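You operate a simulated robot arm through the tools that you are given. There is no shell and no other tool.

You run a simulated robot arm. Do the job below in one go: nothing can be reset, and whatever is moved stays where it is left.

Task
Reset the blue trainer's counter and count it up to 3.
Fine: power on, black dial to COUNT, reset button once, then the clock button 3 times; leave the white switches.

Only the result counts: the job must be done as asked and must still hold three seconds after the hand-in. Knocking over, shifting, dropping, spilling or breaking anything else fails it.

Robot
A 7-joint arm with a two-finger parallel gripper, fixed in place. Base frame: the origin is at the foot of the arm, x ahead of it, y to its left, z up. Lengths are in cm, angles in degrees, forces in N, time in s.
Its first joint turns from -132.0 to 132.0 degrees. Payload 3.91 kg.
Tool frame: the origin (TCP) lies between the finger pads and is the grasp point; the fingertips stand 3 cm ahead of it; z points along the fingers, y is the line along which they close. The gripper opens to 11 cm. The fingers are 2 cm wide and 1 cm thick; the gripper's body (4.8 by 11.2 cm) begins 5.5 cm behind the TCP.
Orientation is that of the tool frame in the base frame, as a unit quaternion [x, y, z, w]. With the fingers straight down and closing along the base's y, the tool's x points along the base's -x, its y along +y and its z along -z.

Tools
- The arm moves only by the tool arm_command. Its argument "rows" is a list that holds one entry, the list of rows, each a list of 6 numbers: the shift along the tool's x, y, z in units of 50 mm (1.0 is 50 mm), then the turn, a rotation vector about the tool's x, y, z in units of 8 degrees (1.0 is 8 degrees). In form: [[[dx, dy, dz, rx, ry, rz], ...]]. A call has 1 to 20 rows; each row shifts and turns the commanded pose from where the row before left it, along the tool's axes as they then stand. "hand" is the opening in per cent of the stroke, from 0 (shut) to 100 (fully open), set as the call begins (left out, the last holds). A call with a number of a shift or a turn outside -1 to 1 is refused whole. A row lasts 0.2 s, in which the tool goes at most 5 cm and 8.6 degrees; a call with a longer step from one row to the next is refused whole, and so is a gripper value outside its range. A pose out of reach is approached as far as the arm can. The call stops where the force on the tool passes 40 N (or 10 N more than at its start, if that is more) or the arm is blocked; 0.2 s more then pass. The fingers move at their own pace (about 10.8 cm/s each) and stop on an object; they squeeze with about 38 N. The grip force told is the motor's: it shows also when the fingers shut on nothing. Time passes only in rows, and 0.2 s behind the last, so rows that do not move let the fingers close. The reply holds the time, the measured pose of the TCP, the force on the tool along the base axes, the opening and the grip force, in the units named above and with some noise, with the torque about the TCP (base axes, N m) and any sound that the robot's microphone picked up, and new pictures: "views" is both (left out), scene, wrist or none.
- Cameras (640 x 400 px; columns grow to the right, rows downward): "scene" is fixed at [39.65, -49.21, 144.99]; the picture's right is [0.99, 0.12, 0.00], its down [0.04, -0.31, -0.95] and it looks along [-0.11, 0.94, -0.31] (base axes); focal length 309 px, centre (320, 200). "wrist" rides on the gripper at [7.2, 1.7, -10.3] in the tool frame; the picture's right is [-0.23, 0.97, 0.00], its down [-0.76, -0.18, -0.62] and it looks along [-0.61, -0.14, 0.78] (tool axes); focal length 222 px, centre (320, 200). There is no depth. A picture from a camera that has moved, and an enlarged one, comes with that camera's place and axes in the base frame and with its lens. The place of the scene camera against the robot may be out by one fixed shift of up to 1.2 cm in any direction.
- enlarge(camera, box): a new picture of the part [left, top, right, bottom] of that camera's present view, enlarged. It takes no simulated time.
- job_done(): hands the job in; it is judged then, once.

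Nothing tells you positions but the pictures and the camera data. Unless the task says otherwise, let go and move clear before handing in.

The tools are called after "Request:" as name(argument=value, ...) on one line, values as JSON. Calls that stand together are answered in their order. arm_command: Moves the arm, as the interface text tells. Its arguments: {"type":"object","properties":{"rows":{"type":"array"},"hand":{"type":"number"},"views":{"type":"string","enum":["both","scene","wrist","none"]}},"required":["rows"]} The other tools are called the same way: enlarge (camera, box) takes an enlarged picture of a part of a camera's view; job_done () hands the job in.

At the start:

```text
time: 0.0
tcp_pos: [3.48, 61.19, 121.1]
tcp_rot: [0.0, 1.0, 0.0, 0.0]
force: [-0.3, -0.4, 0.5]
wrist_torque: [-0.06, -0.02, -0.02]
finger_gap: 11.01
grasp_force: 0.1
```

scene: 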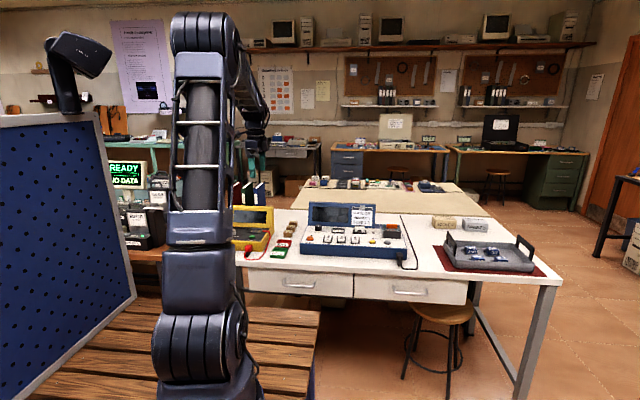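
wrist: 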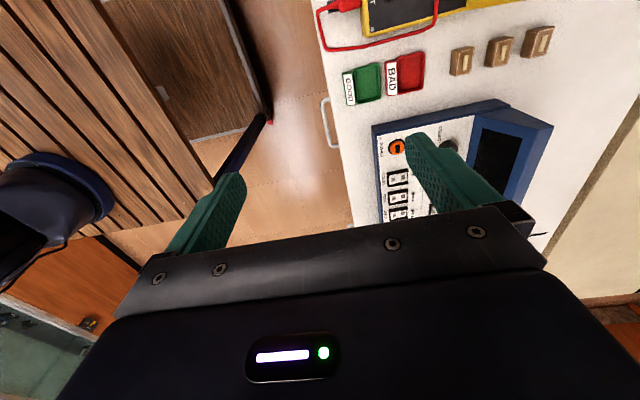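

I see a blue trainer on a white bench to the front-left of the arm; I'll look closer at it from both cameras before moving.

Request:
enlarge(camera="scene", box=[290, 195, 420, 275])

Request:
enlarge(camera="wrist", box=[360, 90, 560, 230])

```text
4.92 times, centred on (355, 235) of scene
camera zoom: at [39.65, -49.21, 144.99], right [0.99, 0.12, 0.0], down [0.04, -0.31, -0.95], along [-0.11, 0.94, -0.31], focal length 1522 px, centre (148, 28)
```

zoom: 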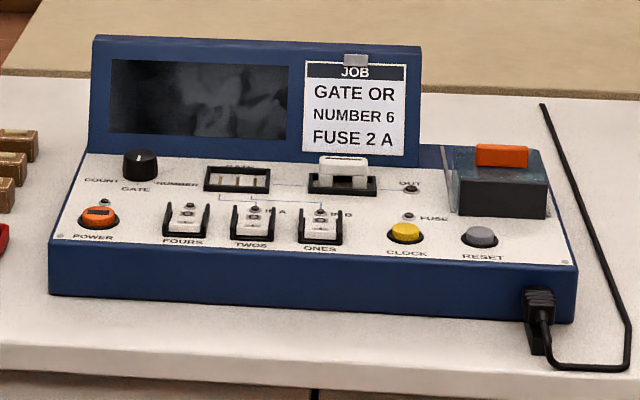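

```text
2.86 times, centred on (460, 160) of wrist
camera zoom: at [-3.84, 62.72, 131.19], right [0.23, 0.97, 0.0], down [0.76, -0.18, 0.62], along [0.61, -0.14, -0.78], focal length 635 px, centre (-80, 314)
```

zoom: 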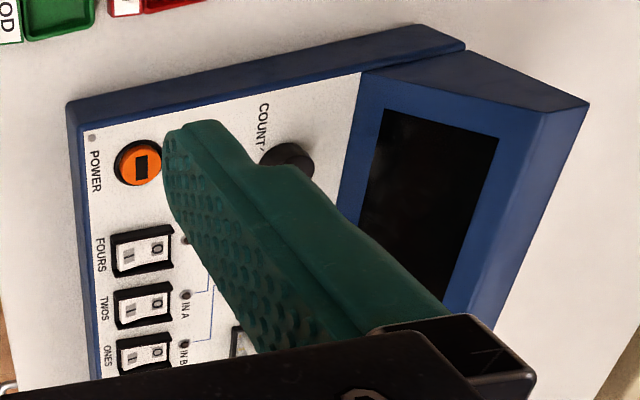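

The trainer sits around x 20–55, y 74–85, panel height roughly 86 cm; everything looks off (dark display). I'll zoom in on the dial, the buttons and the right-side box for detail.

Request:
enlarge(camera="scene", box=[300, 218, 340, 243])

Request:
enlarge(camera="scene", box=[364, 218, 412, 258])

Request:
enlarge(camera="scene", box=[225, 195, 425, 300])

```text
16.00 times, centred on (320, 230) of scene
camera zoom: at [39.65, -49.21, 144.99], right [0.99, 0.12, 0.0], down [0.04, -0.31, -0.95], along [-0.11, 0.94, -0.31], focal length 4948 px, centre (320, -288)
```

zoom: 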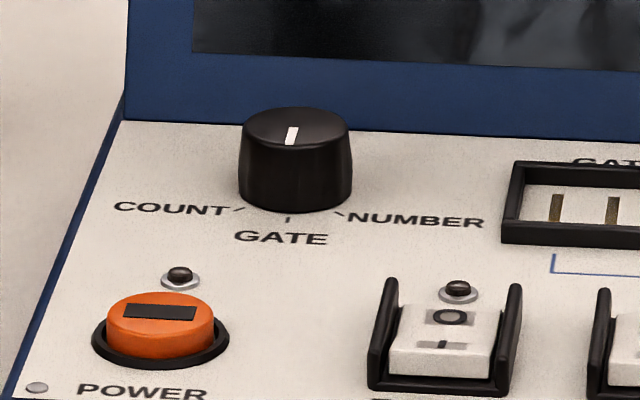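

```text
10.00 times, centred on (388, 238) of scene
camera zoom: at [39.65, -49.21, 144.99], right [0.99, 0.12, 0.0], down [0.04, -0.31, -0.95], along [-0.11, 0.94, -0.31], focal length 3093 px, centre (-360, -180)
```

zoom: 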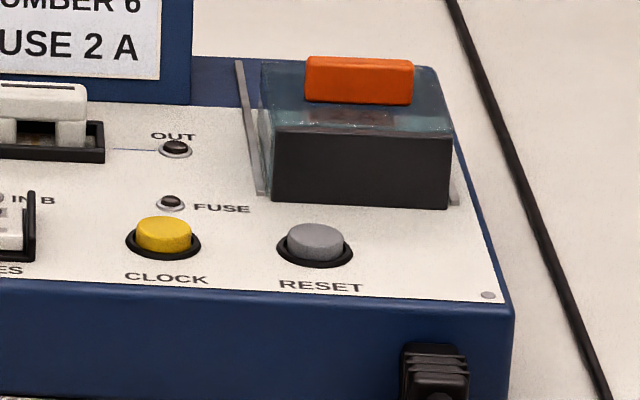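

```text
3.20 times, centred on (325, 248) of scene
camera zoom: at [39.65, -49.21, 144.99], right [0.99, 0.12, 0.0], down [0.04, -0.31, -0.95], along [-0.11, 0.94, -0.31], focal length 990 px, centre (304, 48)
```

zoom: 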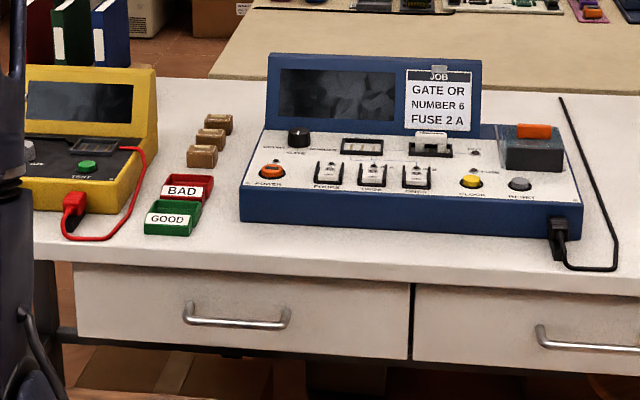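

The dial now points at GATE, so COUNT is a turn clockwise seen from above; POWER lamp and display are dark. I'll close the fingers, turn the tool so it closes along the base x (camera on the front side), then move above the trainer for a close view.

Request:
arm_command(rows=[[[0, 0, 0, 0, 0, -0.9375], [0, 0, 0, 0, 0, -0.9375], [0, 0, 0, 0, 0, -0.9375], [0, 0, 0, 0, 0, -0.9375], [0, 0, 0, 0, 0, -0.9375], [0, 0, 0, 0, 0, -0.9375], [0, 0, 0, 0, 0, -0.9375], [0, 0, 0, 0, 0, -0.9375], [0, 0, 0, 0, 0, -0.9375], [0, 0, 0, 0, 0, -0.9375], [0, 0, 0, 0, 0, -0.9375], [0, 0, 0, 0, 0, -0.9375]]], hand=0, views="both")

```text
time: 2.6
tcp_pos: [3.54, 61.1, 121.16]
tcp_rot: [0.707, -0.707, 0.0, 0.0]
force: [-0.2, 0.2, 0.3]
wrist_torque: [0.0, 0.01, 0.01]
finger_gap: 0.02
grasp_force: 37.8
camera wrist: at [1.73, 53.78, 131.19], right [-0.97, 0.23, 0.0], down [0.18, 0.76, 0.62], along [0.14, 0.61, -0.78], focal length 222 px, centre (320, 200)
```

scene: 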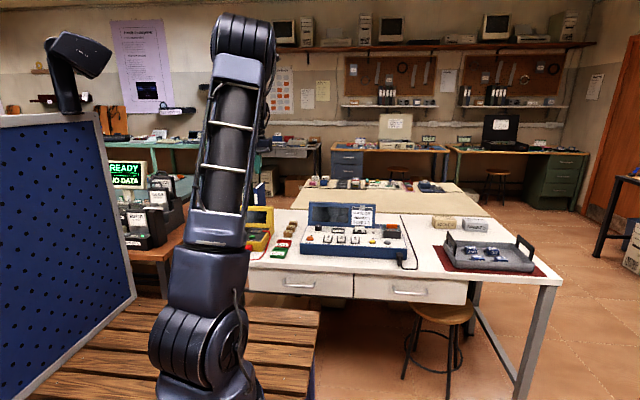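
wrist: 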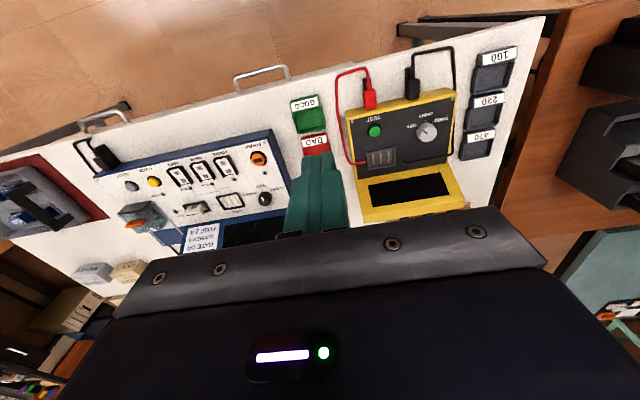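

The view is good: the trainer lies to the right of the arm, with the yellow tester left of it. I'll move the closed hand above the trainer, staying well above the display top (~97 cm).

Request:
arm_command(rows=[[[-0.3, -0.8, 0.15, 0, 0, 0], [-0.3, -0.8, 0.15, 0, 0, 0], [-0.3, -0.8, 0.15, 0, 0, 0], [-0.3, -0.8, 0.15, 0, 0, 0], [-0.3, -0.8, 0.15, 0, 0, 0], [-0.3, -0.8, 0.15, 0, 0, 0], [-0.3, -0.8, 0.15, 0, 0, 0]]], views="both")

```text
time: 4.2
tcp_pos: [31.36, 71.45, 115.95]
tcp_rot: [-0.707, 0.708, 0.001, 0.001]
force: [-0.3, -1.3, 0.6]
wrist_torque: [0.02, -0.07, -0.03]
finger_gap: 0.01
grasp_force: 37.9
camera wrist: at [29.69, 64.25, 126.07], right [-0.97, 0.23, 0.0], down [0.18, 0.76, 0.62], along [0.14, 0.61, -0.78], focal length 222 px, centre (320, 200)
```

scene: 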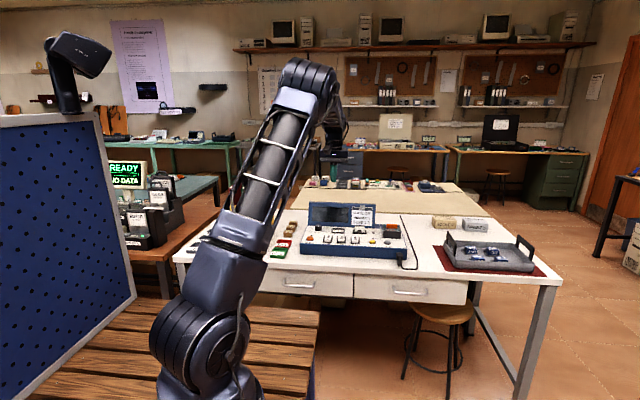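
wrist: 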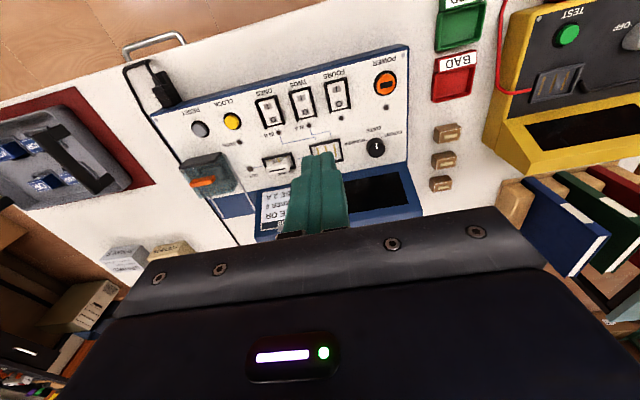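

Request:
enlarge(camera="wrist", box=[280, 40, 420, 200])

Request:
enlarge(camera="wrist", box=[140, 60, 300, 220])

```text
2.50 times, centred on (350, 120) of wrist
camera zoom: at [29.69, 64.25, 126.07], right [-0.97, 0.23, 0.0], down [0.18, 0.76, 0.62], along [0.14, 0.61, -0.78], focal length 555 px, centre (245, 400)
```

zoom: 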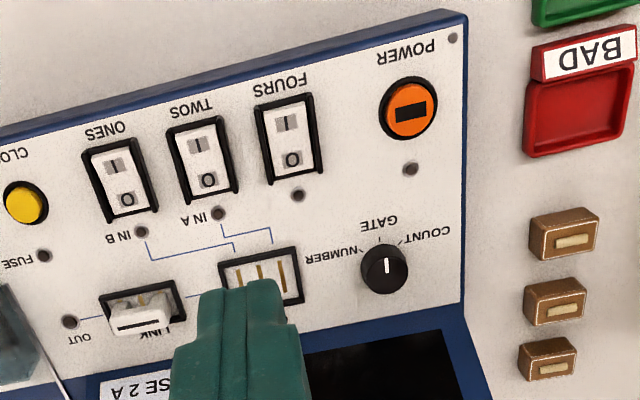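

```text
2.50 times, centred on (220, 140) of wrist
camera zoom: at [29.69, 64.25, 126.07], right [-0.97, 0.23, 0.0], down [0.18, 0.76, 0.62], along [0.14, 0.61, -0.78], focal length 555 px, centre (570, 350)
```

zoom: 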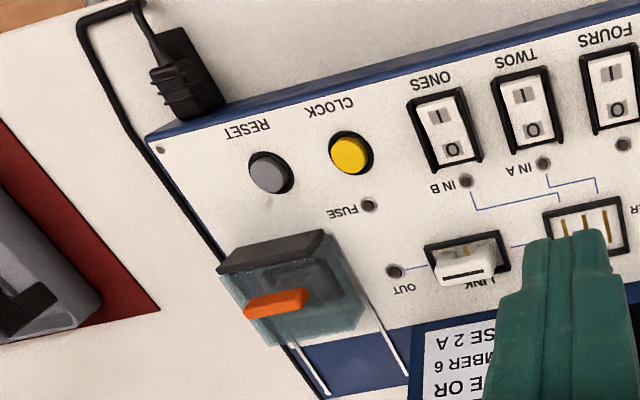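

The buttons are clear now: POWER (orange) near (21.0, 74.3, 86), dial near (23.5, 84, 88), CLOCK and RESET on the right of the front row. I'll first go above POWER, with the fingertips about 8 cm over it, to check alignment.

Request:
arm_command(rows=[[[-0.114, 0.414, 0.758, 0, 0, 0], [-0.114, 0.414, 0.758, 0, 0, 0], [-0.114, 0.414, 0.758, 0, 0, 0], [-0.114, 0.414, 0.758, 0, 0, 0], [-0.114, 0.414, 0.758, 0, 0, 0], [0, 0, 0, 0, 0, 0]]], views="both")

Request:
enlarge(camera="wrist", box=[240, 40, 400, 200])

Request:
enlarge(camera="scene", box=[290, 200, 354, 250])

```text
time: 5.6
tcp_pos: [21.06, 74.41, 96.78]
tcp_rot: [0.708, -0.706, 0.0, 0.0]
force: [-1.0, -0.6, 0.7]
wrist_torque: [-0.02, 0.04, -0.02]
finger_gap: 0.0
grasp_force: 37.9
camera wrist: at [19.39, 67.1, 106.93], right [-0.97, 0.23, 0.0], down [0.18, 0.76, 0.62], along [0.14, 0.61, -0.78], focal length 222 px, centre (320, 200)
```

scene: 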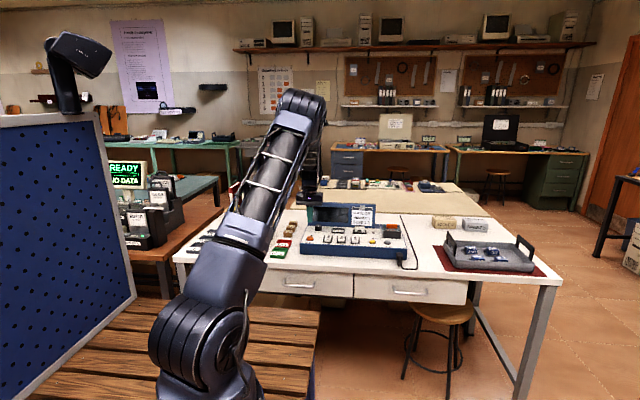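
wrist: 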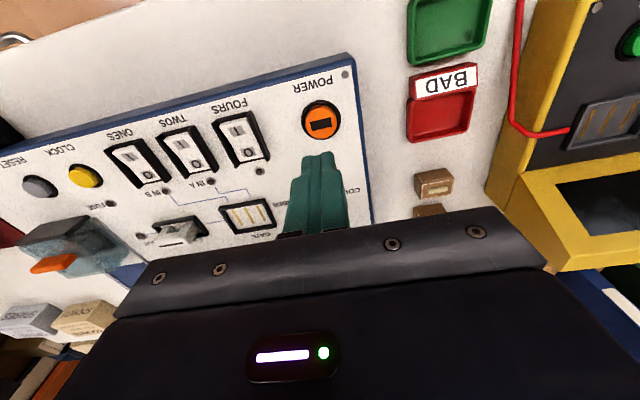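

```text
2.50 times, centred on (320, 120) of wrist
camera zoom: at [19.39, 67.1, 106.93], right [-0.97, 0.23, 0.0], down [0.18, 0.76, 0.62], along [0.14, 0.61, -0.78], focal length 555 px, centre (320, 400)
```

zoom: 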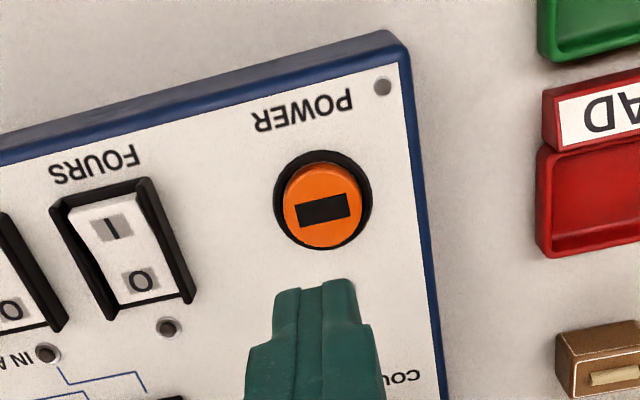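

```text
8.00 times, centred on (322, 225) of scene
camera zoom: at [39.65, -49.21, 144.99], right [0.99, 0.12, 0.0], down [0.04, -0.31, -0.95], along [-0.11, 0.94, -0.31], focal length 2474 px, centre (304, 0)
```

zoom: 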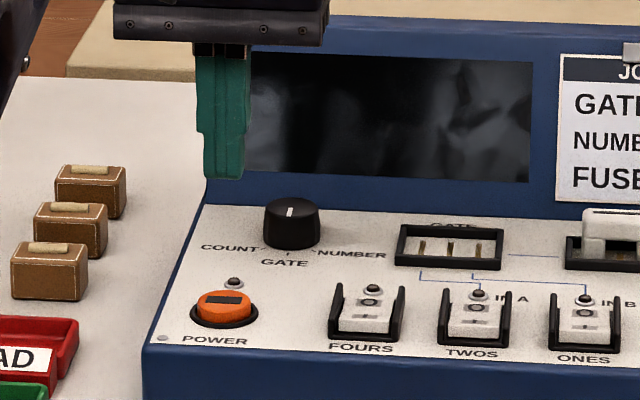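

My estimate is confirmed: POWER is at about (21.0, 74.3), top about z 86, right below the fingertips. I'll descend to just above it and then press in small steps.

Request:
arm_command(rows=[[[0, 0, 0.5, 0, 0, 0], [0, 0, 0.5, 0, 0, 0], [0, 0, 0.3, 0, 0, 0], [0, 0, 0, 0, 0, 0]]], views="wrist")

Request:
enlarge(camera="scene", box=[290, 200, 354, 250])

```text
time: 6.6
tcp_pos: [21.21, 74.61, 90.24]
tcp_rot: [0.708, -0.707, 0.001, 0.0]
force: [-0.7, -0.8, 0.2]
wrist_torque: [0.01, -0.03, -0.01]
finger_gap: 0.0
grasp_force: 37.4
camera wrist: at [19.4, 67.15, 100.48], right [-0.97, 0.23, 0.0], down [0.18, 0.76, 0.62], along [0.14, 0.61, -0.78], focal length 222 px, centre (320, 200)
```

wrist: 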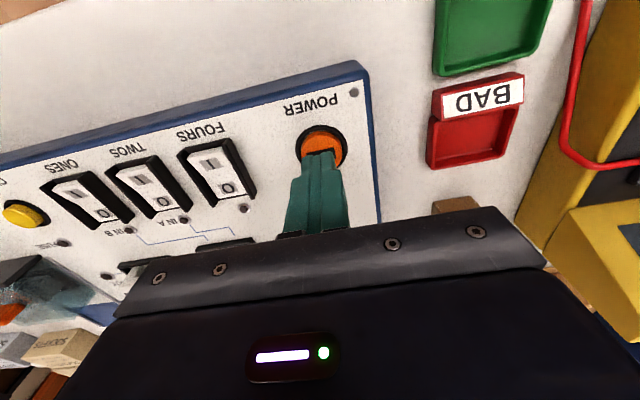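

```text
8.00 times, centred on (322, 225) of scene
camera zoom: at [39.65, -49.21, 144.99], right [0.99, 0.12, 0.0], down [0.04, -0.31, -0.95], along [-0.11, 0.94, -0.31], focal length 2474 px, centre (304, 0)
```

zoom: 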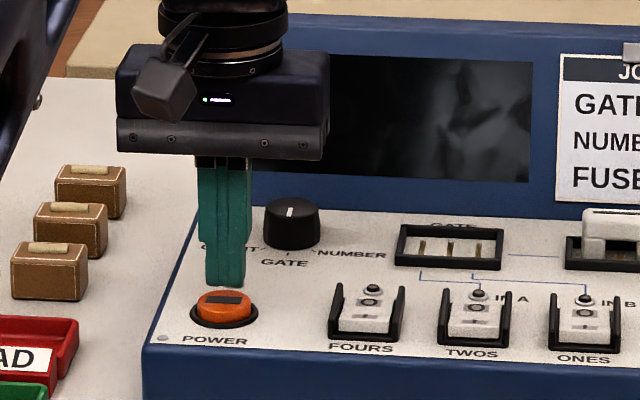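

The fingertips are about 1.2 cm over the POWER button and well centred. I'll lower in small steps, watching force and sound.

Request:
arm_command(rows=[[[0, 0, 0.1, 0, 0, 0], [0, 0, 0.1, 0, 0, 0], [0, 0, 0.04, 0, 0, 0], [0, 0, 0.04, 0, 0, 0]]], views="none")

```text
time: 7.6
tcp_pos: [21.08, 74.45, 88.94]
tcp_rot: [-0.707, 0.707, 0.0, 0.0]
force: [1.3, 0.0, 2.5]
wrist_torque: [0.01, -0.02, -0.01]
finger_gap: 0.0
grasp_force: 37.7
heard: click
```

A click was heard with light contact; I'll check the lamp and display from the scene camera before lifting.

Request:
enlarge(camera="scene", box=[290, 195, 420, 275])

Request:
enlarge(camera="scene", box=[290, 200, 354, 250])

```text
4.92 times, centred on (355, 235) of scene
camera zoom: at [39.65, -49.21, 144.99], right [0.99, 0.12, 0.0], down [0.04, -0.31, -0.95], along [-0.11, 0.94, -0.31], focal length 1522 px, centre (148, 28)
```

zoom: 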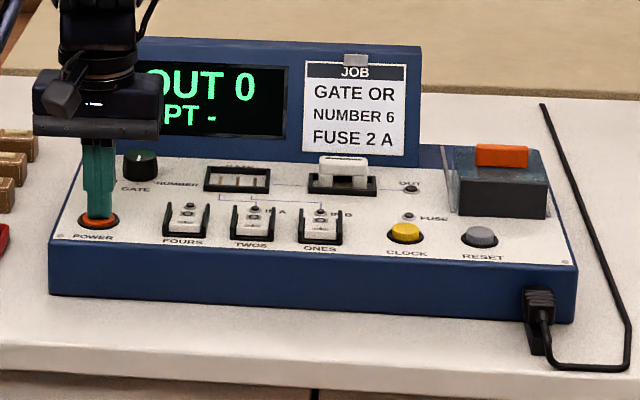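

```text
8.00 times, centred on (322, 225) of scene
camera zoom: at [39.65, -49.21, 144.99], right [0.99, 0.12, 0.0], down [0.04, -0.31, -0.95], along [-0.11, 0.94, -0.31], focal length 2474 px, centre (304, 0)
```

zoom: 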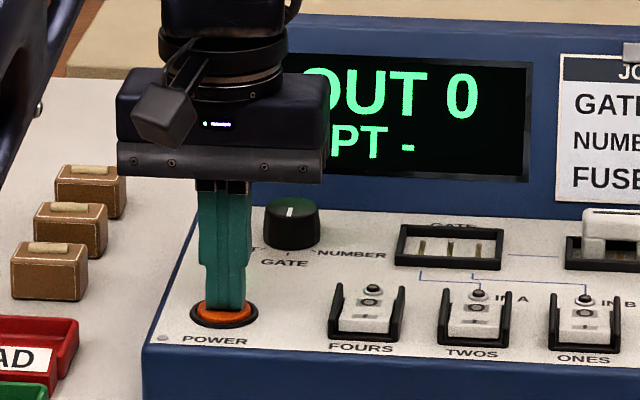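

The display lit up ("OUT 0"), so power is on. I'll lift straight up and confirm that it stays on.

Request:
arm_command(rows=[[[0, 0, -0.3, 0, 0, 0], [0, 0, -0.7, 0, 0, 0], [0, 0, -0.8, 0, 0, 0], [0, 0, -0.6, 0, 0, 0], [0, 0, 0, 0, 0, 0]]], views="wrist")

Request:
enlarge(camera="scene", box=[290, 195, 420, 275])

Request:
enlarge(camera="wrist", box=[240, 60, 400, 220])

```text
time: 8.8
tcp_pos: [20.99, 74.52, 100.93]
tcp_rot: [-0.707, 0.707, 0.0, 0.0]
force: [0.0, -0.7, 0.2]
wrist_torque: [0.02, 0.0, -0.02]
finger_gap: 0.02
grasp_force: 38.2
camera wrist: at [19.36, 67.11, 111.11], right [-0.97, 0.23, 0.0], down [0.18, 0.76, 0.62], along [0.14, 0.61, -0.78], focal length 222 px, centre (320, 200)
```

wrist: 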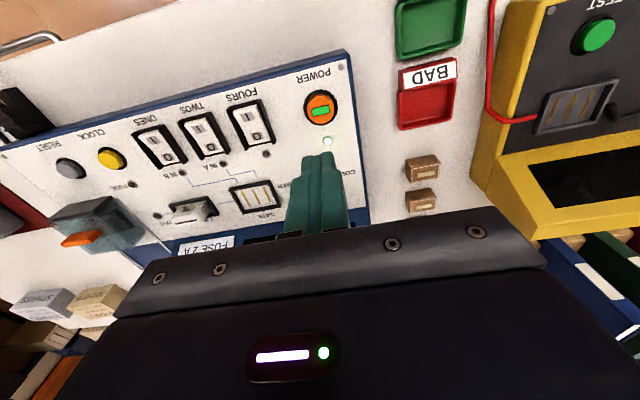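

```text
4.92 times, centred on (355, 235) of scene
camera zoom: at [39.65, -49.21, 144.99], right [0.99, 0.12, 0.0], down [0.04, -0.31, -0.95], along [-0.11, 0.94, -0.31], focal length 1522 px, centre (148, 28)
```

zoom: 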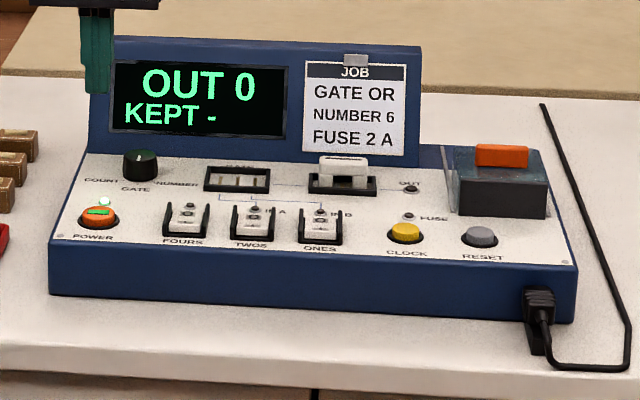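

```text
2.50 times, centred on (320, 140) of wrist
camera zoom: at [19.36, 67.11, 111.11], right [-0.97, 0.23, 0.0], down [0.18, 0.76, 0.62], along [0.14, 0.61, -0.78], focal length 555 px, centre (320, 350)
```

zoom: 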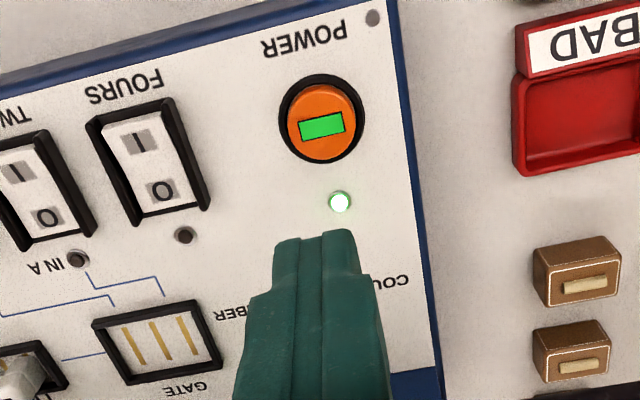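

Power is on and its lamp is lit, display reads OUT 0 / KEPT -. Next I'll move above the dial (about 23.5, 84) staying high, to measure its centre and the tick angles.

Request:
arm_command(rows=[[[0, 0, -0.4, 0, 0, 0], [-0.633, -0.167, 0, 0, 0, 0], [-0.633, -0.167, 0, 0, 0, 0], [-0.633, -0.167, 0, 0, 0, 0], [0, 0, 0, 0, 0, 0]]], views="wrist")

Request:
enlarge(camera="wrist", box=[270, 60, 370, 160])

Request:
enlarge(camera="scene", box=[290, 190, 354, 240])

```text
time: 10.0
tcp_pos: [23.59, 84.0, 103.02]
tcp_rot: [-0.707, 0.707, -0.001, 0.0]
force: [0.5, -0.3, 0.0]
wrist_torque: [-0.02, -0.01, 0.0]
finger_gap: 0.01
grasp_force: 37.7
camera wrist: at [21.91, 76.59, 113.11], right [-0.97, 0.23, 0.0], down [0.18, 0.76, 0.62], along [0.14, 0.61, -0.78], focal length 222 px, centre (320, 200)
```

wrist: 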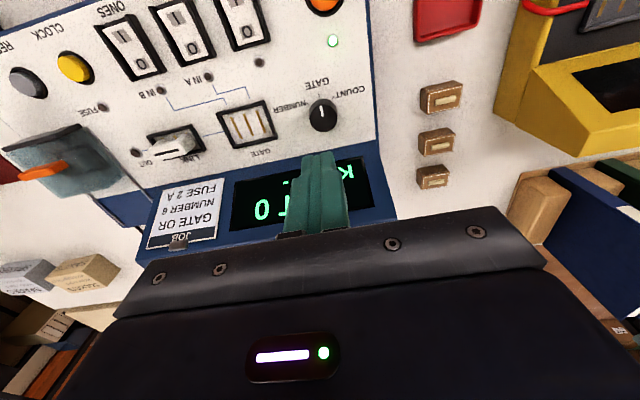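

```text
4.00 times, centred on (320, 110) of wrist
camera zoom: at [21.91, 76.59, 113.11], right [-0.97, 0.23, 0.0], down [0.18, 0.76, 0.62], along [0.14, 0.61, -0.78], focal length 888 px, centre (320, 560)
```

zoom: 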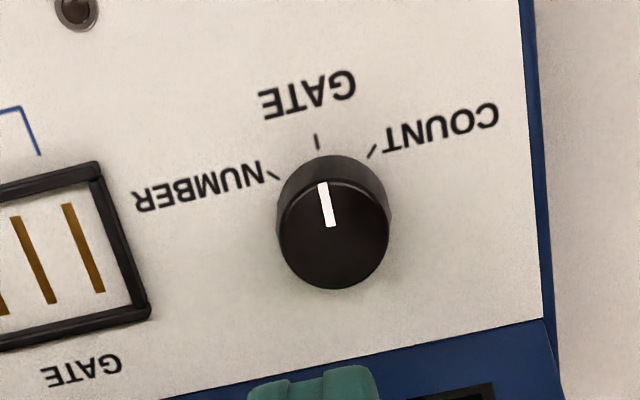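

```text
8.00 times, centred on (322, 215) of scene
camera zoom: at [39.65, -49.21, 144.99], right [0.99, 0.12, 0.0], down [0.04, -0.31, -0.95], along [-0.11, 0.94, -0.31], focal length 2474 px, centre (304, 80)
```

zoom: 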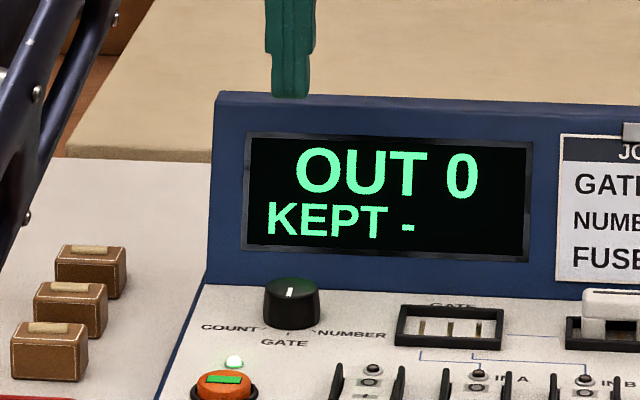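

The dial centre comes out near (23.5, 85.1), knob top about z 87.3, 3.2 cm across, and the COUNT tick is about 45° clockwise from its present GATE position. I'll centre over it, turn the hand −22.5° so the twist is symmetric, and open to about 5 cm while still high.

Request:
arm_command(rows=[[[-0.24, 0.02, 0, 0, 0, 0], [0, 0, 0, 0, 0, -0.9375], [0, 0, 0, 0, 0, -0.9375], [0, 0, 0, 0, 0, -0.9375], [0, 0, 0.6, 0, 0, 0], [0, 0, 0.6, 0, 0, 0], [0, 0, 0, 0, 0, 0]]], hand=47, views="wrist")

Request:
enlarge(camera="wrist", box=[240, 60, 400, 220])

Request:
enlarge(camera="scene", box=[290, 190, 354, 240])

```text
time: 11.6
tcp_pos: [23.5, 85.28, 96.94]
tcp_rot: [0.831, -0.556, 0.0, 0.0]
force: [0.3, -0.1, 0.2]
wrist_torque: [-0.01, -0.03, -0.01]
finger_gap: 5.18
grasp_force: 0.1
camera wrist: at [24.67, 77.74, 107.04], right [-0.99, -0.16, 0.0], down [-0.13, 0.77, 0.62], along [-0.1, 0.61, -0.78], focal length 222 px, centre (320, 200)
```

wrist: 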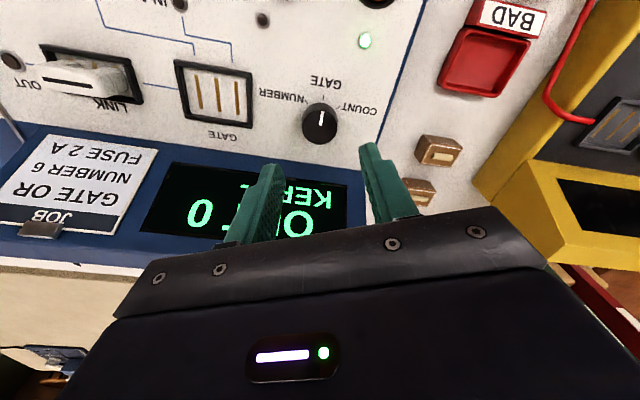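

```text
2.50 times, centred on (320, 140) of wrist
camera zoom: at [24.67, 77.74, 107.04], right [-0.99, -0.16, 0.0], down [-0.13, 0.77, 0.62], along [-0.1, 0.61, -0.78], focal length 555 px, centre (320, 350)
```

zoom: 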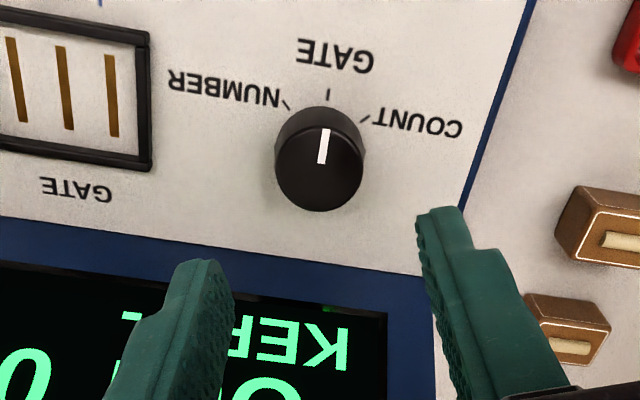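

```text
8.00 times, centred on (322, 215) of scene
camera zoom: at [39.65, -49.21, 144.99], right [0.99, 0.12, 0.0], down [0.04, -0.31, -0.95], along [-0.11, 0.94, -0.31], focal length 2474 px, centre (304, 80)
```

zoom: 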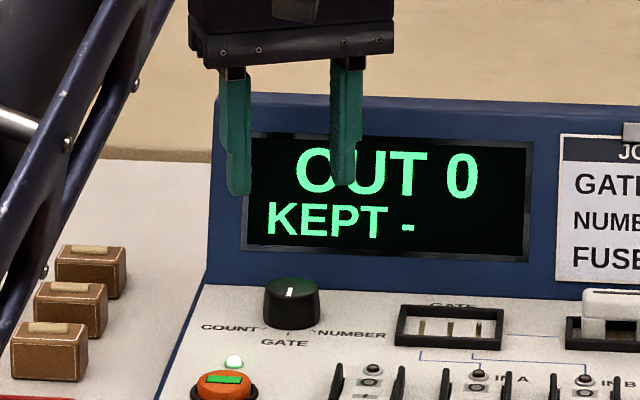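

The fingers straddle the dial symmetrically in both views. I'll lower to just around the knob top and check again.

Request:
arm_command(rows=[[[0, 0, 0.5, 0, 0, 0], [0, 0, 0.5, 0, 0, 0], [0, 0, 0.3, 0, 0, 0], [0, 0, 0.1, 0, 0, 0], [0, 0, 0, 0, 0, 0]]], views="wrist")

Request:
enlarge(camera="wrist", box=[240, 60, 400, 220])

Request:
enlarge(camera="scene", box=[290, 190, 354, 240])

```text
time: 12.8
tcp_pos: [23.4, 85.27, 89.89]
tcp_rot: [0.831, -0.556, 0.001, 0.001]
force: [-0.1, 0.3, -0.2]
wrist_torque: [0.0, 0.03, 0.05]
finger_gap: 5.15
grasp_force: 0.0
camera wrist: at [24.66, 77.66, 100.04], right [-0.99, -0.16, 0.0], down [-0.13, 0.77, 0.62], along [-0.1, 0.61, -0.78], focal length 222 px, centre (320, 200)
```

wrist: 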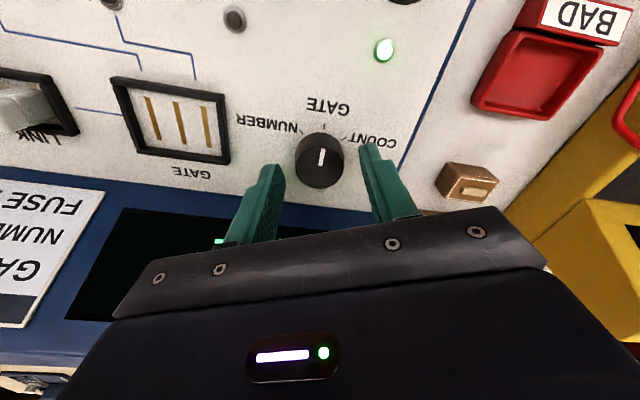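

```text
2.50 times, centred on (320, 140) of wrist
camera zoom: at [24.66, 77.66, 100.04], right [-0.99, -0.16, 0.0], down [-0.13, 0.77, 0.62], along [-0.1, 0.61, -0.78], focal length 555 px, centre (320, 350)
```

zoom: 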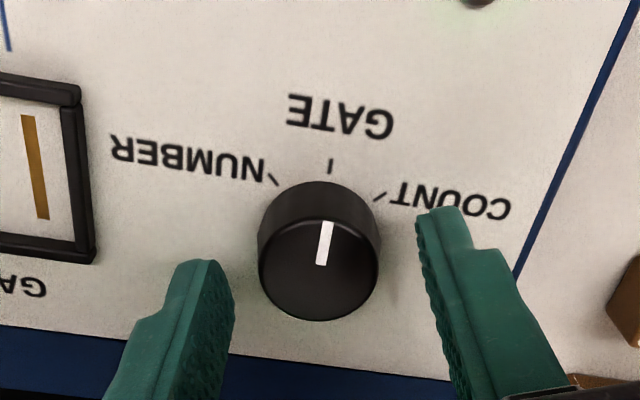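

```text
8.00 times, centred on (322, 215) of scene
camera zoom: at [39.65, -49.21, 144.99], right [0.99, 0.12, 0.0], down [0.04, -0.31, -0.95], along [-0.11, 0.94, -0.31], focal length 2474 px, centre (304, 80)
```

zoom: 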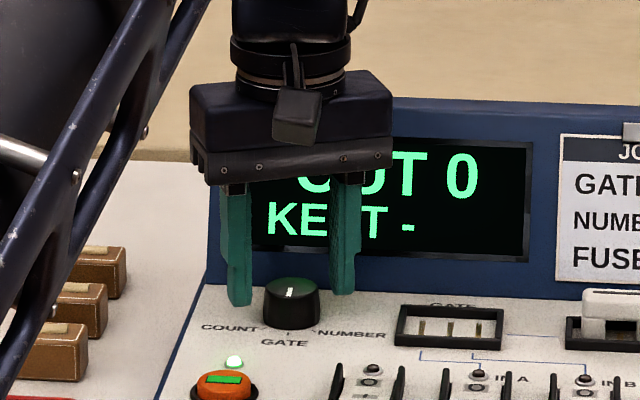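

The tips are level with the knob top and clear on both sides. I'll lower another 0.8 cm and close on the knob.

Request:
arm_command(rows=[[[0, 0, 0.08, 0, 0, 0], [0, 0, 0.08, 0, 0, 0], [0, 0, 0, 0, 0, 0]]], views="none")

Request:
enlarge(camera="scene", box=[300, 205, 340, 236])

```text
time: 13.6
tcp_pos: [23.49, 85.09, 89.17]
tcp_rot: [0.832, -0.555, 0.0, 0.0]
force: [-0.2, 0.2, 0.3]
wrist_torque: [0.02, 0.02, 0.02]
finger_gap: 5.16
grasp_force: 0.2
```

```text
12.90 times, centred on (320, 220) of scene
camera zoom: at [39.65, -49.21, 144.99], right [0.99, 0.12, 0.0], down [0.04, -0.31, -0.95], along [-0.11, 0.94, -0.31], focal length 3990 px, centre (320, -64)
```

zoom: 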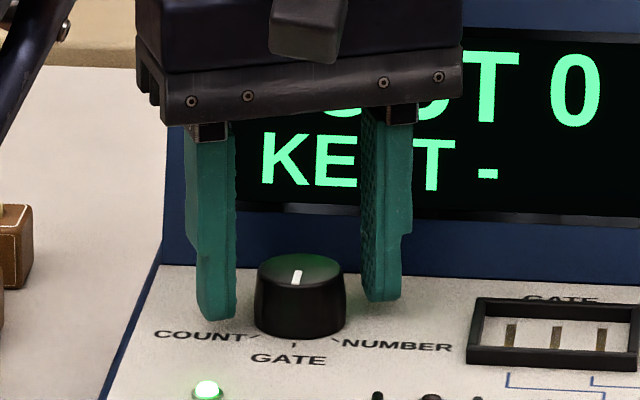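

The tips are alongside the knob and clear of the panel. Closing on the knob now.

Request:
arm_command(rows=[[[0, 0, 0, 0, 0, 0], [0, 0, 0, 0, 0, 0], [0, 0, 0, 0, 0, 0]]], hand=0, views="wrist")

Request:
enlarge(camera="wrist", box=[240, 60, 400, 220])

```text
time: 14.4
tcp_pos: [23.49, 85.19, 89.13]
tcp_rot: [0.832, -0.555, 0.0, 0.001]
force: [4.0, 3.1, -1.6]
wrist_torque: [0.15, -0.1, 0.02]
finger_gap: 3.31
grasp_force: 45.1
camera wrist: at [24.7, 77.69, 99.27], right [-0.99, -0.16, 0.0], down [-0.13, 0.77, 0.62], along [-0.1, 0.61, -0.78], focal length 222 px, centre (320, 200)
```

wrist: 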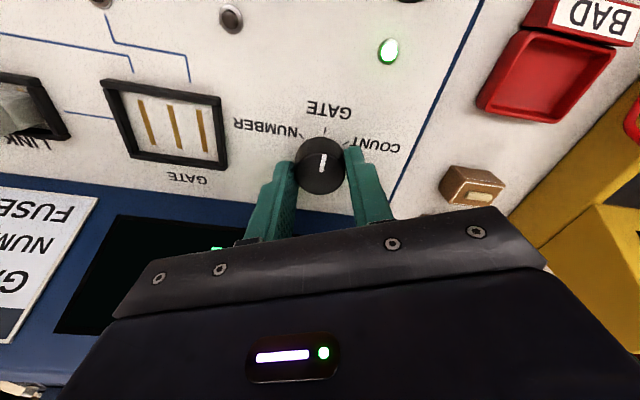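

```text
2.50 times, centred on (320, 140) of wrist
camera zoom: at [24.7, 77.69, 99.27], right [-0.99, -0.16, 0.0], down [-0.13, 0.77, 0.62], along [-0.1, 0.61, -0.78], focal length 555 px, centre (320, 350)
```

zoom: 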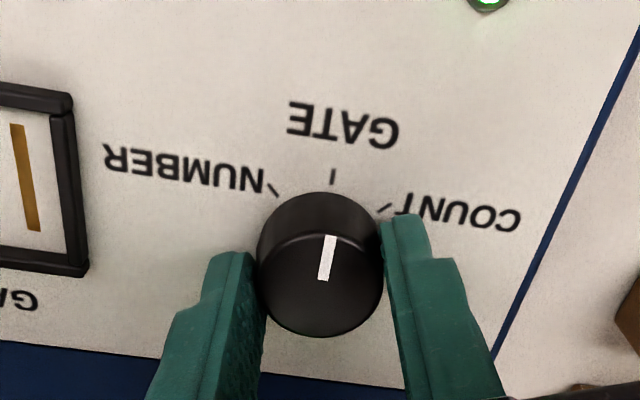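

The knob is gripped (3.3 cm). I'll turn it clockwise (seen from above) half the way, then check.

Request:
arm_command(rows=[[[0, 0, 0, 0, 0, 0.5], [0, 0, 0, 0, 0, 0.5], [0, 0, 0, 0, 0, 0.5], [0, 0, 0, 0, 0, 0.5], [0, 0, 0, 0, 0, 0.5], [0, 0, 0, 0, 0, 0.5]]], views="none")

Request:
enlarge(camera="wrist", box=[240, 60, 400, 220])

Request:
enlarge(camera="scene", box=[290, 190, 354, 240])

```text
time: 15.8
tcp_pos: [23.5, 85.09, 89.18]
tcp_rot: [-0.697, 0.717, 0.0, 0.0]
force: [7.2, -5.0, -2.0]
wrist_torque: [-0.88, -0.16, 0.0]
finger_gap: 3.28
grasp_force: 44.8
```

```text
2.50 times, centred on (320, 140) of wrist
camera zoom: at [21.59, 77.84, 99.28], right [-0.97, 0.25, 0.0], down [0.2, 0.76, 0.62], along [0.16, 0.6, -0.78], focal length 555 px, centre (320, 350)
```

zoom: 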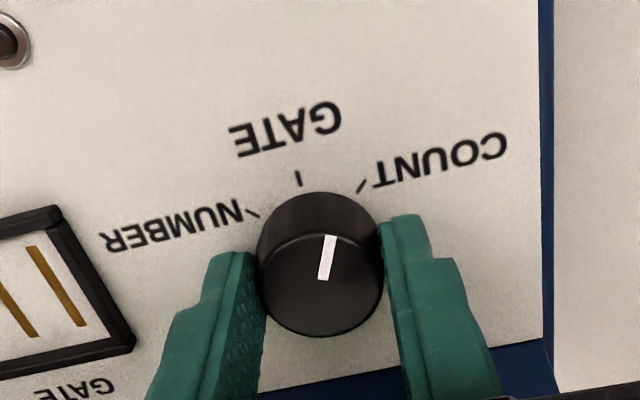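

```text
8.00 times, centred on (322, 215) of scene
camera zoom: at [39.65, -49.21, 144.99], right [0.99, 0.12, 0.0], down [0.04, -0.31, -0.95], along [-0.11, 0.94, -0.31], focal length 2474 px, centre (304, 80)
```

zoom: 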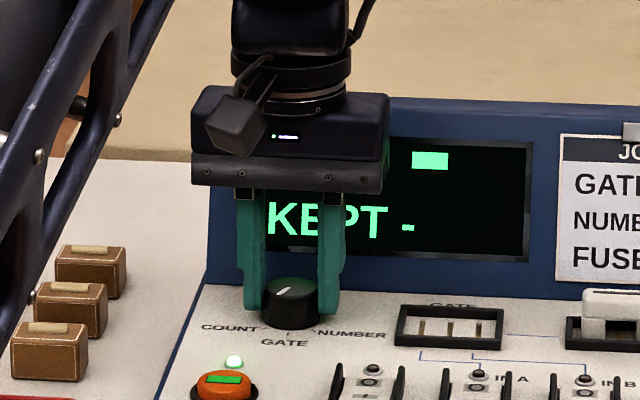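

The dial turns with the hand, 24° so far, and the display shows a dash between positions. Continuing the remaining 21°.

Request:
arm_command(rows=[[[0, 0, 0, 0, 0, 0.525], [0, 0, 0, 0, 0, 0.525], [0, 0, 0, 0, 0, 0.525], [0, 0, 0, 0, 0, 0.525], [0, 0, 0, 0, 0, 0.525], [0, 0, 0, 0, 0, 0]]], views="none")

Request:
enlarge(camera="wrist", box=[240, 60, 400, 220])

Request:
enlarge(camera="scene", box=[290, 190, 354, 240])

```text
time: 17.2
tcp_pos: [23.63, 85.1, 89.16]
tcp_rot: [-0.555, 0.832, -0.001, 0.0]
force: [8.2, -13.2, -1.0]
wrist_torque: [-0.39, -0.31, 0.16]
finger_gap: 3.29
grasp_force: 44.6
```

```text
2.50 times, centred on (320, 140) of wrist
camera zoom: at [19.12, 78.99, 99.28], right [-0.81, 0.58, 0.0], down [0.46, 0.64, 0.62], along [0.36, 0.51, -0.78], focal length 555 px, centre (320, 350)
```

zoom: 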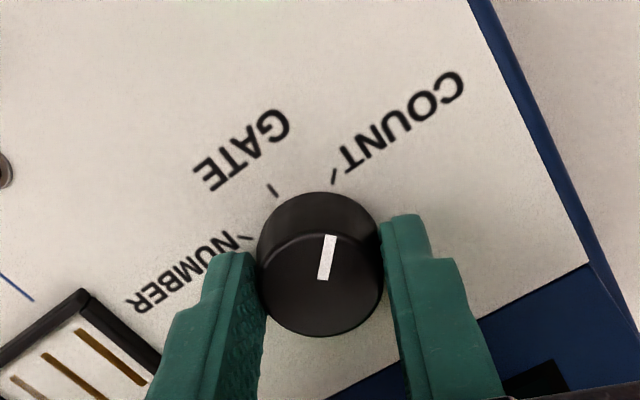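

```text
8.00 times, centred on (322, 215) of scene
camera zoom: at [39.65, -49.21, 144.99], right [0.99, 0.12, 0.0], down [0.04, -0.31, -0.95], along [-0.11, 0.94, -0.31], focal length 2474 px, centre (304, 80)
```

zoom: 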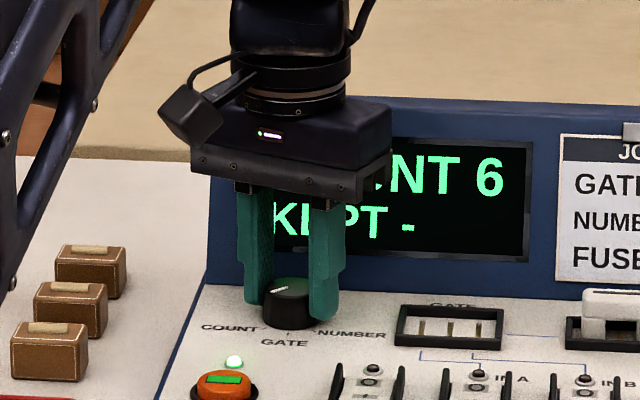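

The display reads "COUNT 6" and the pointer matches the COUNT tick. I'll open the fingers, wait, and lift straight up.

Request:
arm_command(rows=[[[0, 0, 0, 0, 0, 0], [0, 0, 0, 0, 0, 0], [0, 0, -0.2, 0, 0, 0], [0, 0, -0.5, 0, 0, 0], [0, 0, -0.8, 0, 0, 0], [0, 0, -0.8, 0, 0, 0], [0, 0, 0, 0, 0, 0]]], hand=47, views="wrist")

Request:
enlarge(camera="scene", box=[290, 195, 420, 275])

Request:
enlarge(camera="scene", box=[300, 218, 340, 243])

```text
time: 18.8
tcp_pos: [23.37, 85.05, 100.65]
tcp_rot: [-0.555, 0.832, 0.001, 0.0]
force: [1.2, 0.1, -0.3]
wrist_torque: [-0.03, -0.02, -0.04]
finger_gap: 5.18
grasp_force: 0.0
camera wrist: at [19.13, 78.98, 110.73], right [-0.81, 0.58, 0.0], down [0.46, 0.64, 0.62], along [0.36, 0.51, -0.78], focal length 222 px, centre (320, 200)
```

wrist: 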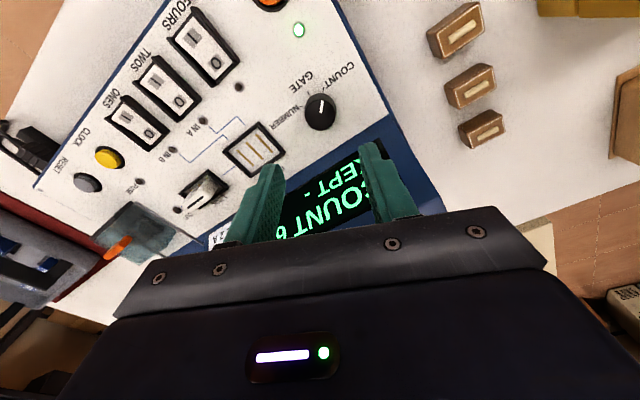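

```text
4.92 times, centred on (355, 235) of scene
camera zoom: at [39.65, -49.21, 144.99], right [0.99, 0.12, 0.0], down [0.04, -0.31, -0.95], along [-0.11, 0.94, -0.31], focal length 1522 px, centre (148, 28)
```

zoom: 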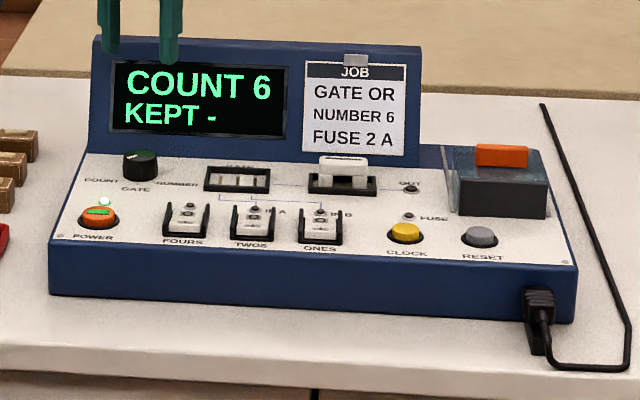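

```text
16.00 times, centred on (320, 230) of scene
camera zoom: at [39.65, -49.21, 144.99], right [0.99, 0.12, 0.0], down [0.04, -0.31, -0.95], along [-0.11, 0.94, -0.31], focal length 4948 px, centre (320, -288)
```

zoom: 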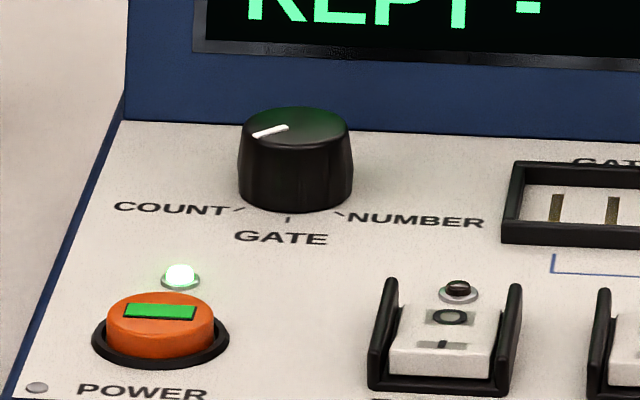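

The dial is on COUNT and the counter shows 6, so it needs a reset. RESET works out at about (54.65, 74.1, 86) and CLOCK at (48.2, 74.2, 86). I'll close the fingers, turn the hand back, and move at safe height above RESET.

Request:
arm_command(rows=[[[0, 0, -0.6, 0, 0, 0], [0, 0, 0, 0, 0, -0.9375], [0, 0, 0, 0, 0, -0.9375], [0, 0, 0, 0, 0, -0.9375], [0.274, -0.78, 0, 0, 0, 0], [0.274, -0.78, 0, 0, 0, 0], [0.274, -0.78, 0, 0, 0, 0], [0.274, -0.78, 0, 0, 0, 0], [0.274, -0.78, 0, 0, 0, 0], [0.274, -0.78, 0, 0, 0, 0], [0.274, -0.78, 0, 0, 0, 0], [0.274, -0.78, 0, 0, 0, 0], [0, 0, 0.6, 0, 0, 0], [0, 0, 0.6, 0, 0, 0], [0, 0, 0, 0, 0, 0]]], hand=0, views="both")

Request:
enlarge(camera="wrist", box=[240, 50, 400, 210])

Request:
enlarge(camera="scene", box=[354, 205, 418, 255])

```text
time: 22.0
tcp_pos: [54.6, 74.15, 97.64]
tcp_rot: [0.707, -0.707, -0.001, 0.0]
force: [0.5, 0.1, 0.1]
wrist_torque: [-0.02, 0.01, -0.01]
finger_gap: 0.03
grasp_force: 37.6
camera wrist: at [52.9, 66.84, 107.78], right [-0.97, 0.23, 0.0], down [0.18, 0.76, 0.62], along [0.14, 0.61, -0.78], focal length 222 px, centre (320, 200)
```

scene: 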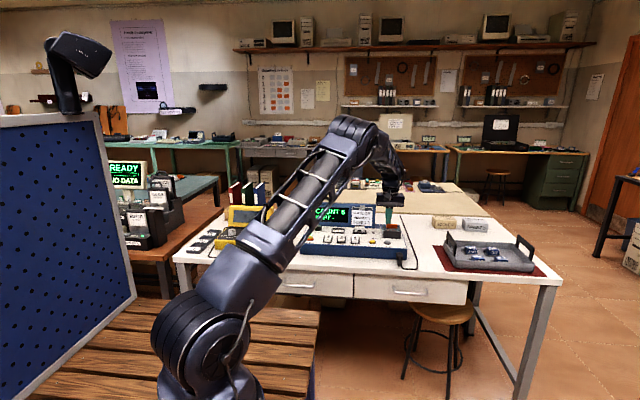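
wrist: 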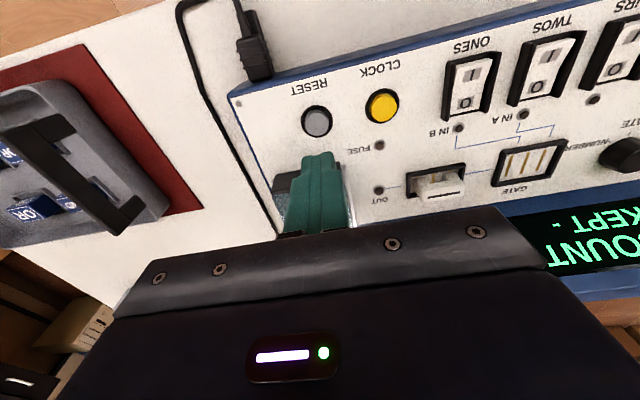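

```text
2.50 times, centred on (320, 130) of wrist
camera zoom: at [52.9, 66.84, 107.78], right [-0.97, 0.23, 0.0], down [0.18, 0.76, 0.62], along [0.14, 0.61, -0.78], focal length 555 px, centre (320, 375)
```

zoom: 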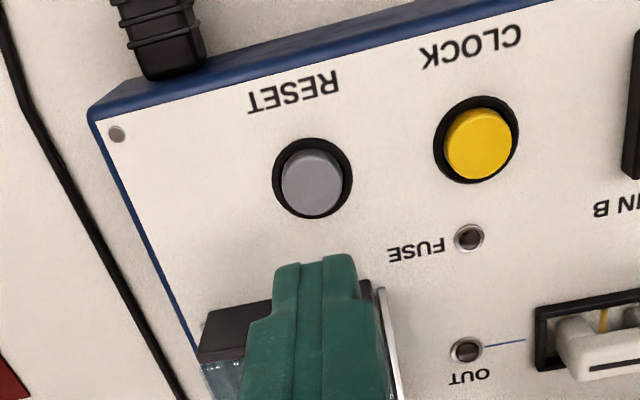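

```text
8.00 times, centred on (386, 230) of scene
camera zoom: at [39.65, -49.21, 144.99], right [0.99, 0.12, 0.0], down [0.04, -0.31, -0.95], along [-0.11, 0.94, -0.31], focal length 2474 px, centre (-208, -40)
```

zoom: 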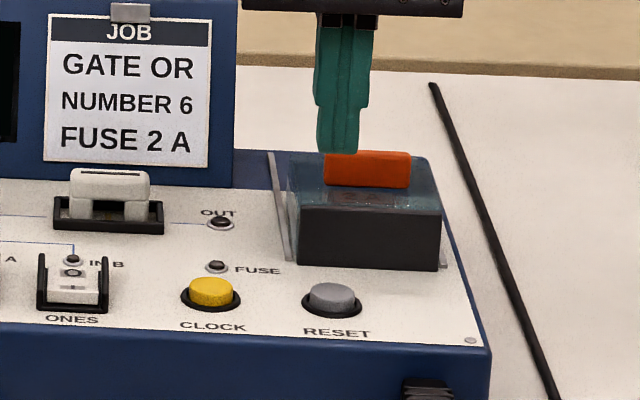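

RESET is confirmed at about (54.85, 74.3) with the fuse box safely behind it. I'll nudge 2 mm, lower to just above the button, and check.

Request:
arm_command(rows=[[[-0.025, -0.045, 0, 0, 0, 0], [0, 0, 0.5, 0, 0, 0], [0, 0, 0.5, 0, 0, 0], [0, 0, 0.46, 0, 0, 0], [0, 0, 0, 0, 0, 0]]], views="wrist")

Request:
enlarge(camera="scene", box=[354, 205, 418, 255])

```text
time: 23.2
tcp_pos: [54.96, 74.25, 90.34]
tcp_rot: [-0.707, 0.707, -0.001, 0.0]
force: [-0.3, -0.1, 0.6]
wrist_torque: [0.01, -0.01, -0.04]
finger_gap: 0.03
grasp_force: 37.5
camera wrist: at [53.17, 66.96, 100.46], right [-0.97, 0.23, 0.0], down [0.18, 0.76, 0.62], along [0.14, 0.61, -0.78], focal length 222 px, centre (320, 200)
```

wrist: 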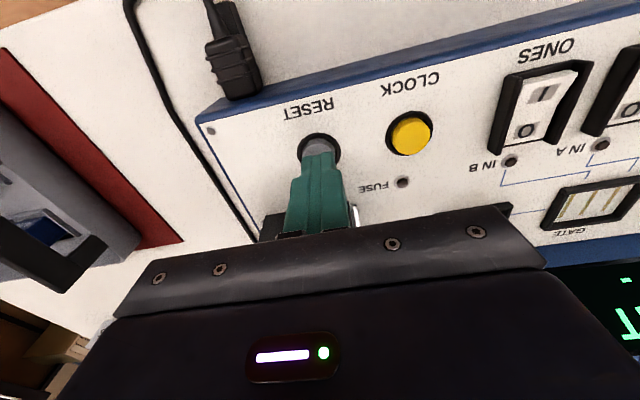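

```text
8.00 times, centred on (386, 230) of scene
camera zoom: at [39.65, -49.21, 144.99], right [0.99, 0.12, 0.0], down [0.04, -0.31, -0.95], along [-0.11, 0.94, -0.31], focal length 2474 px, centre (-208, -40)
```

zoom: 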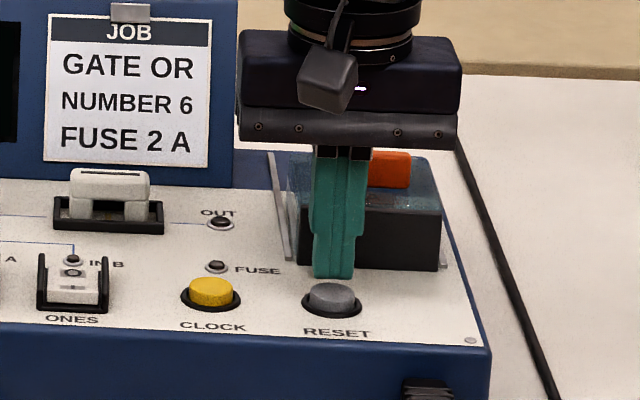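

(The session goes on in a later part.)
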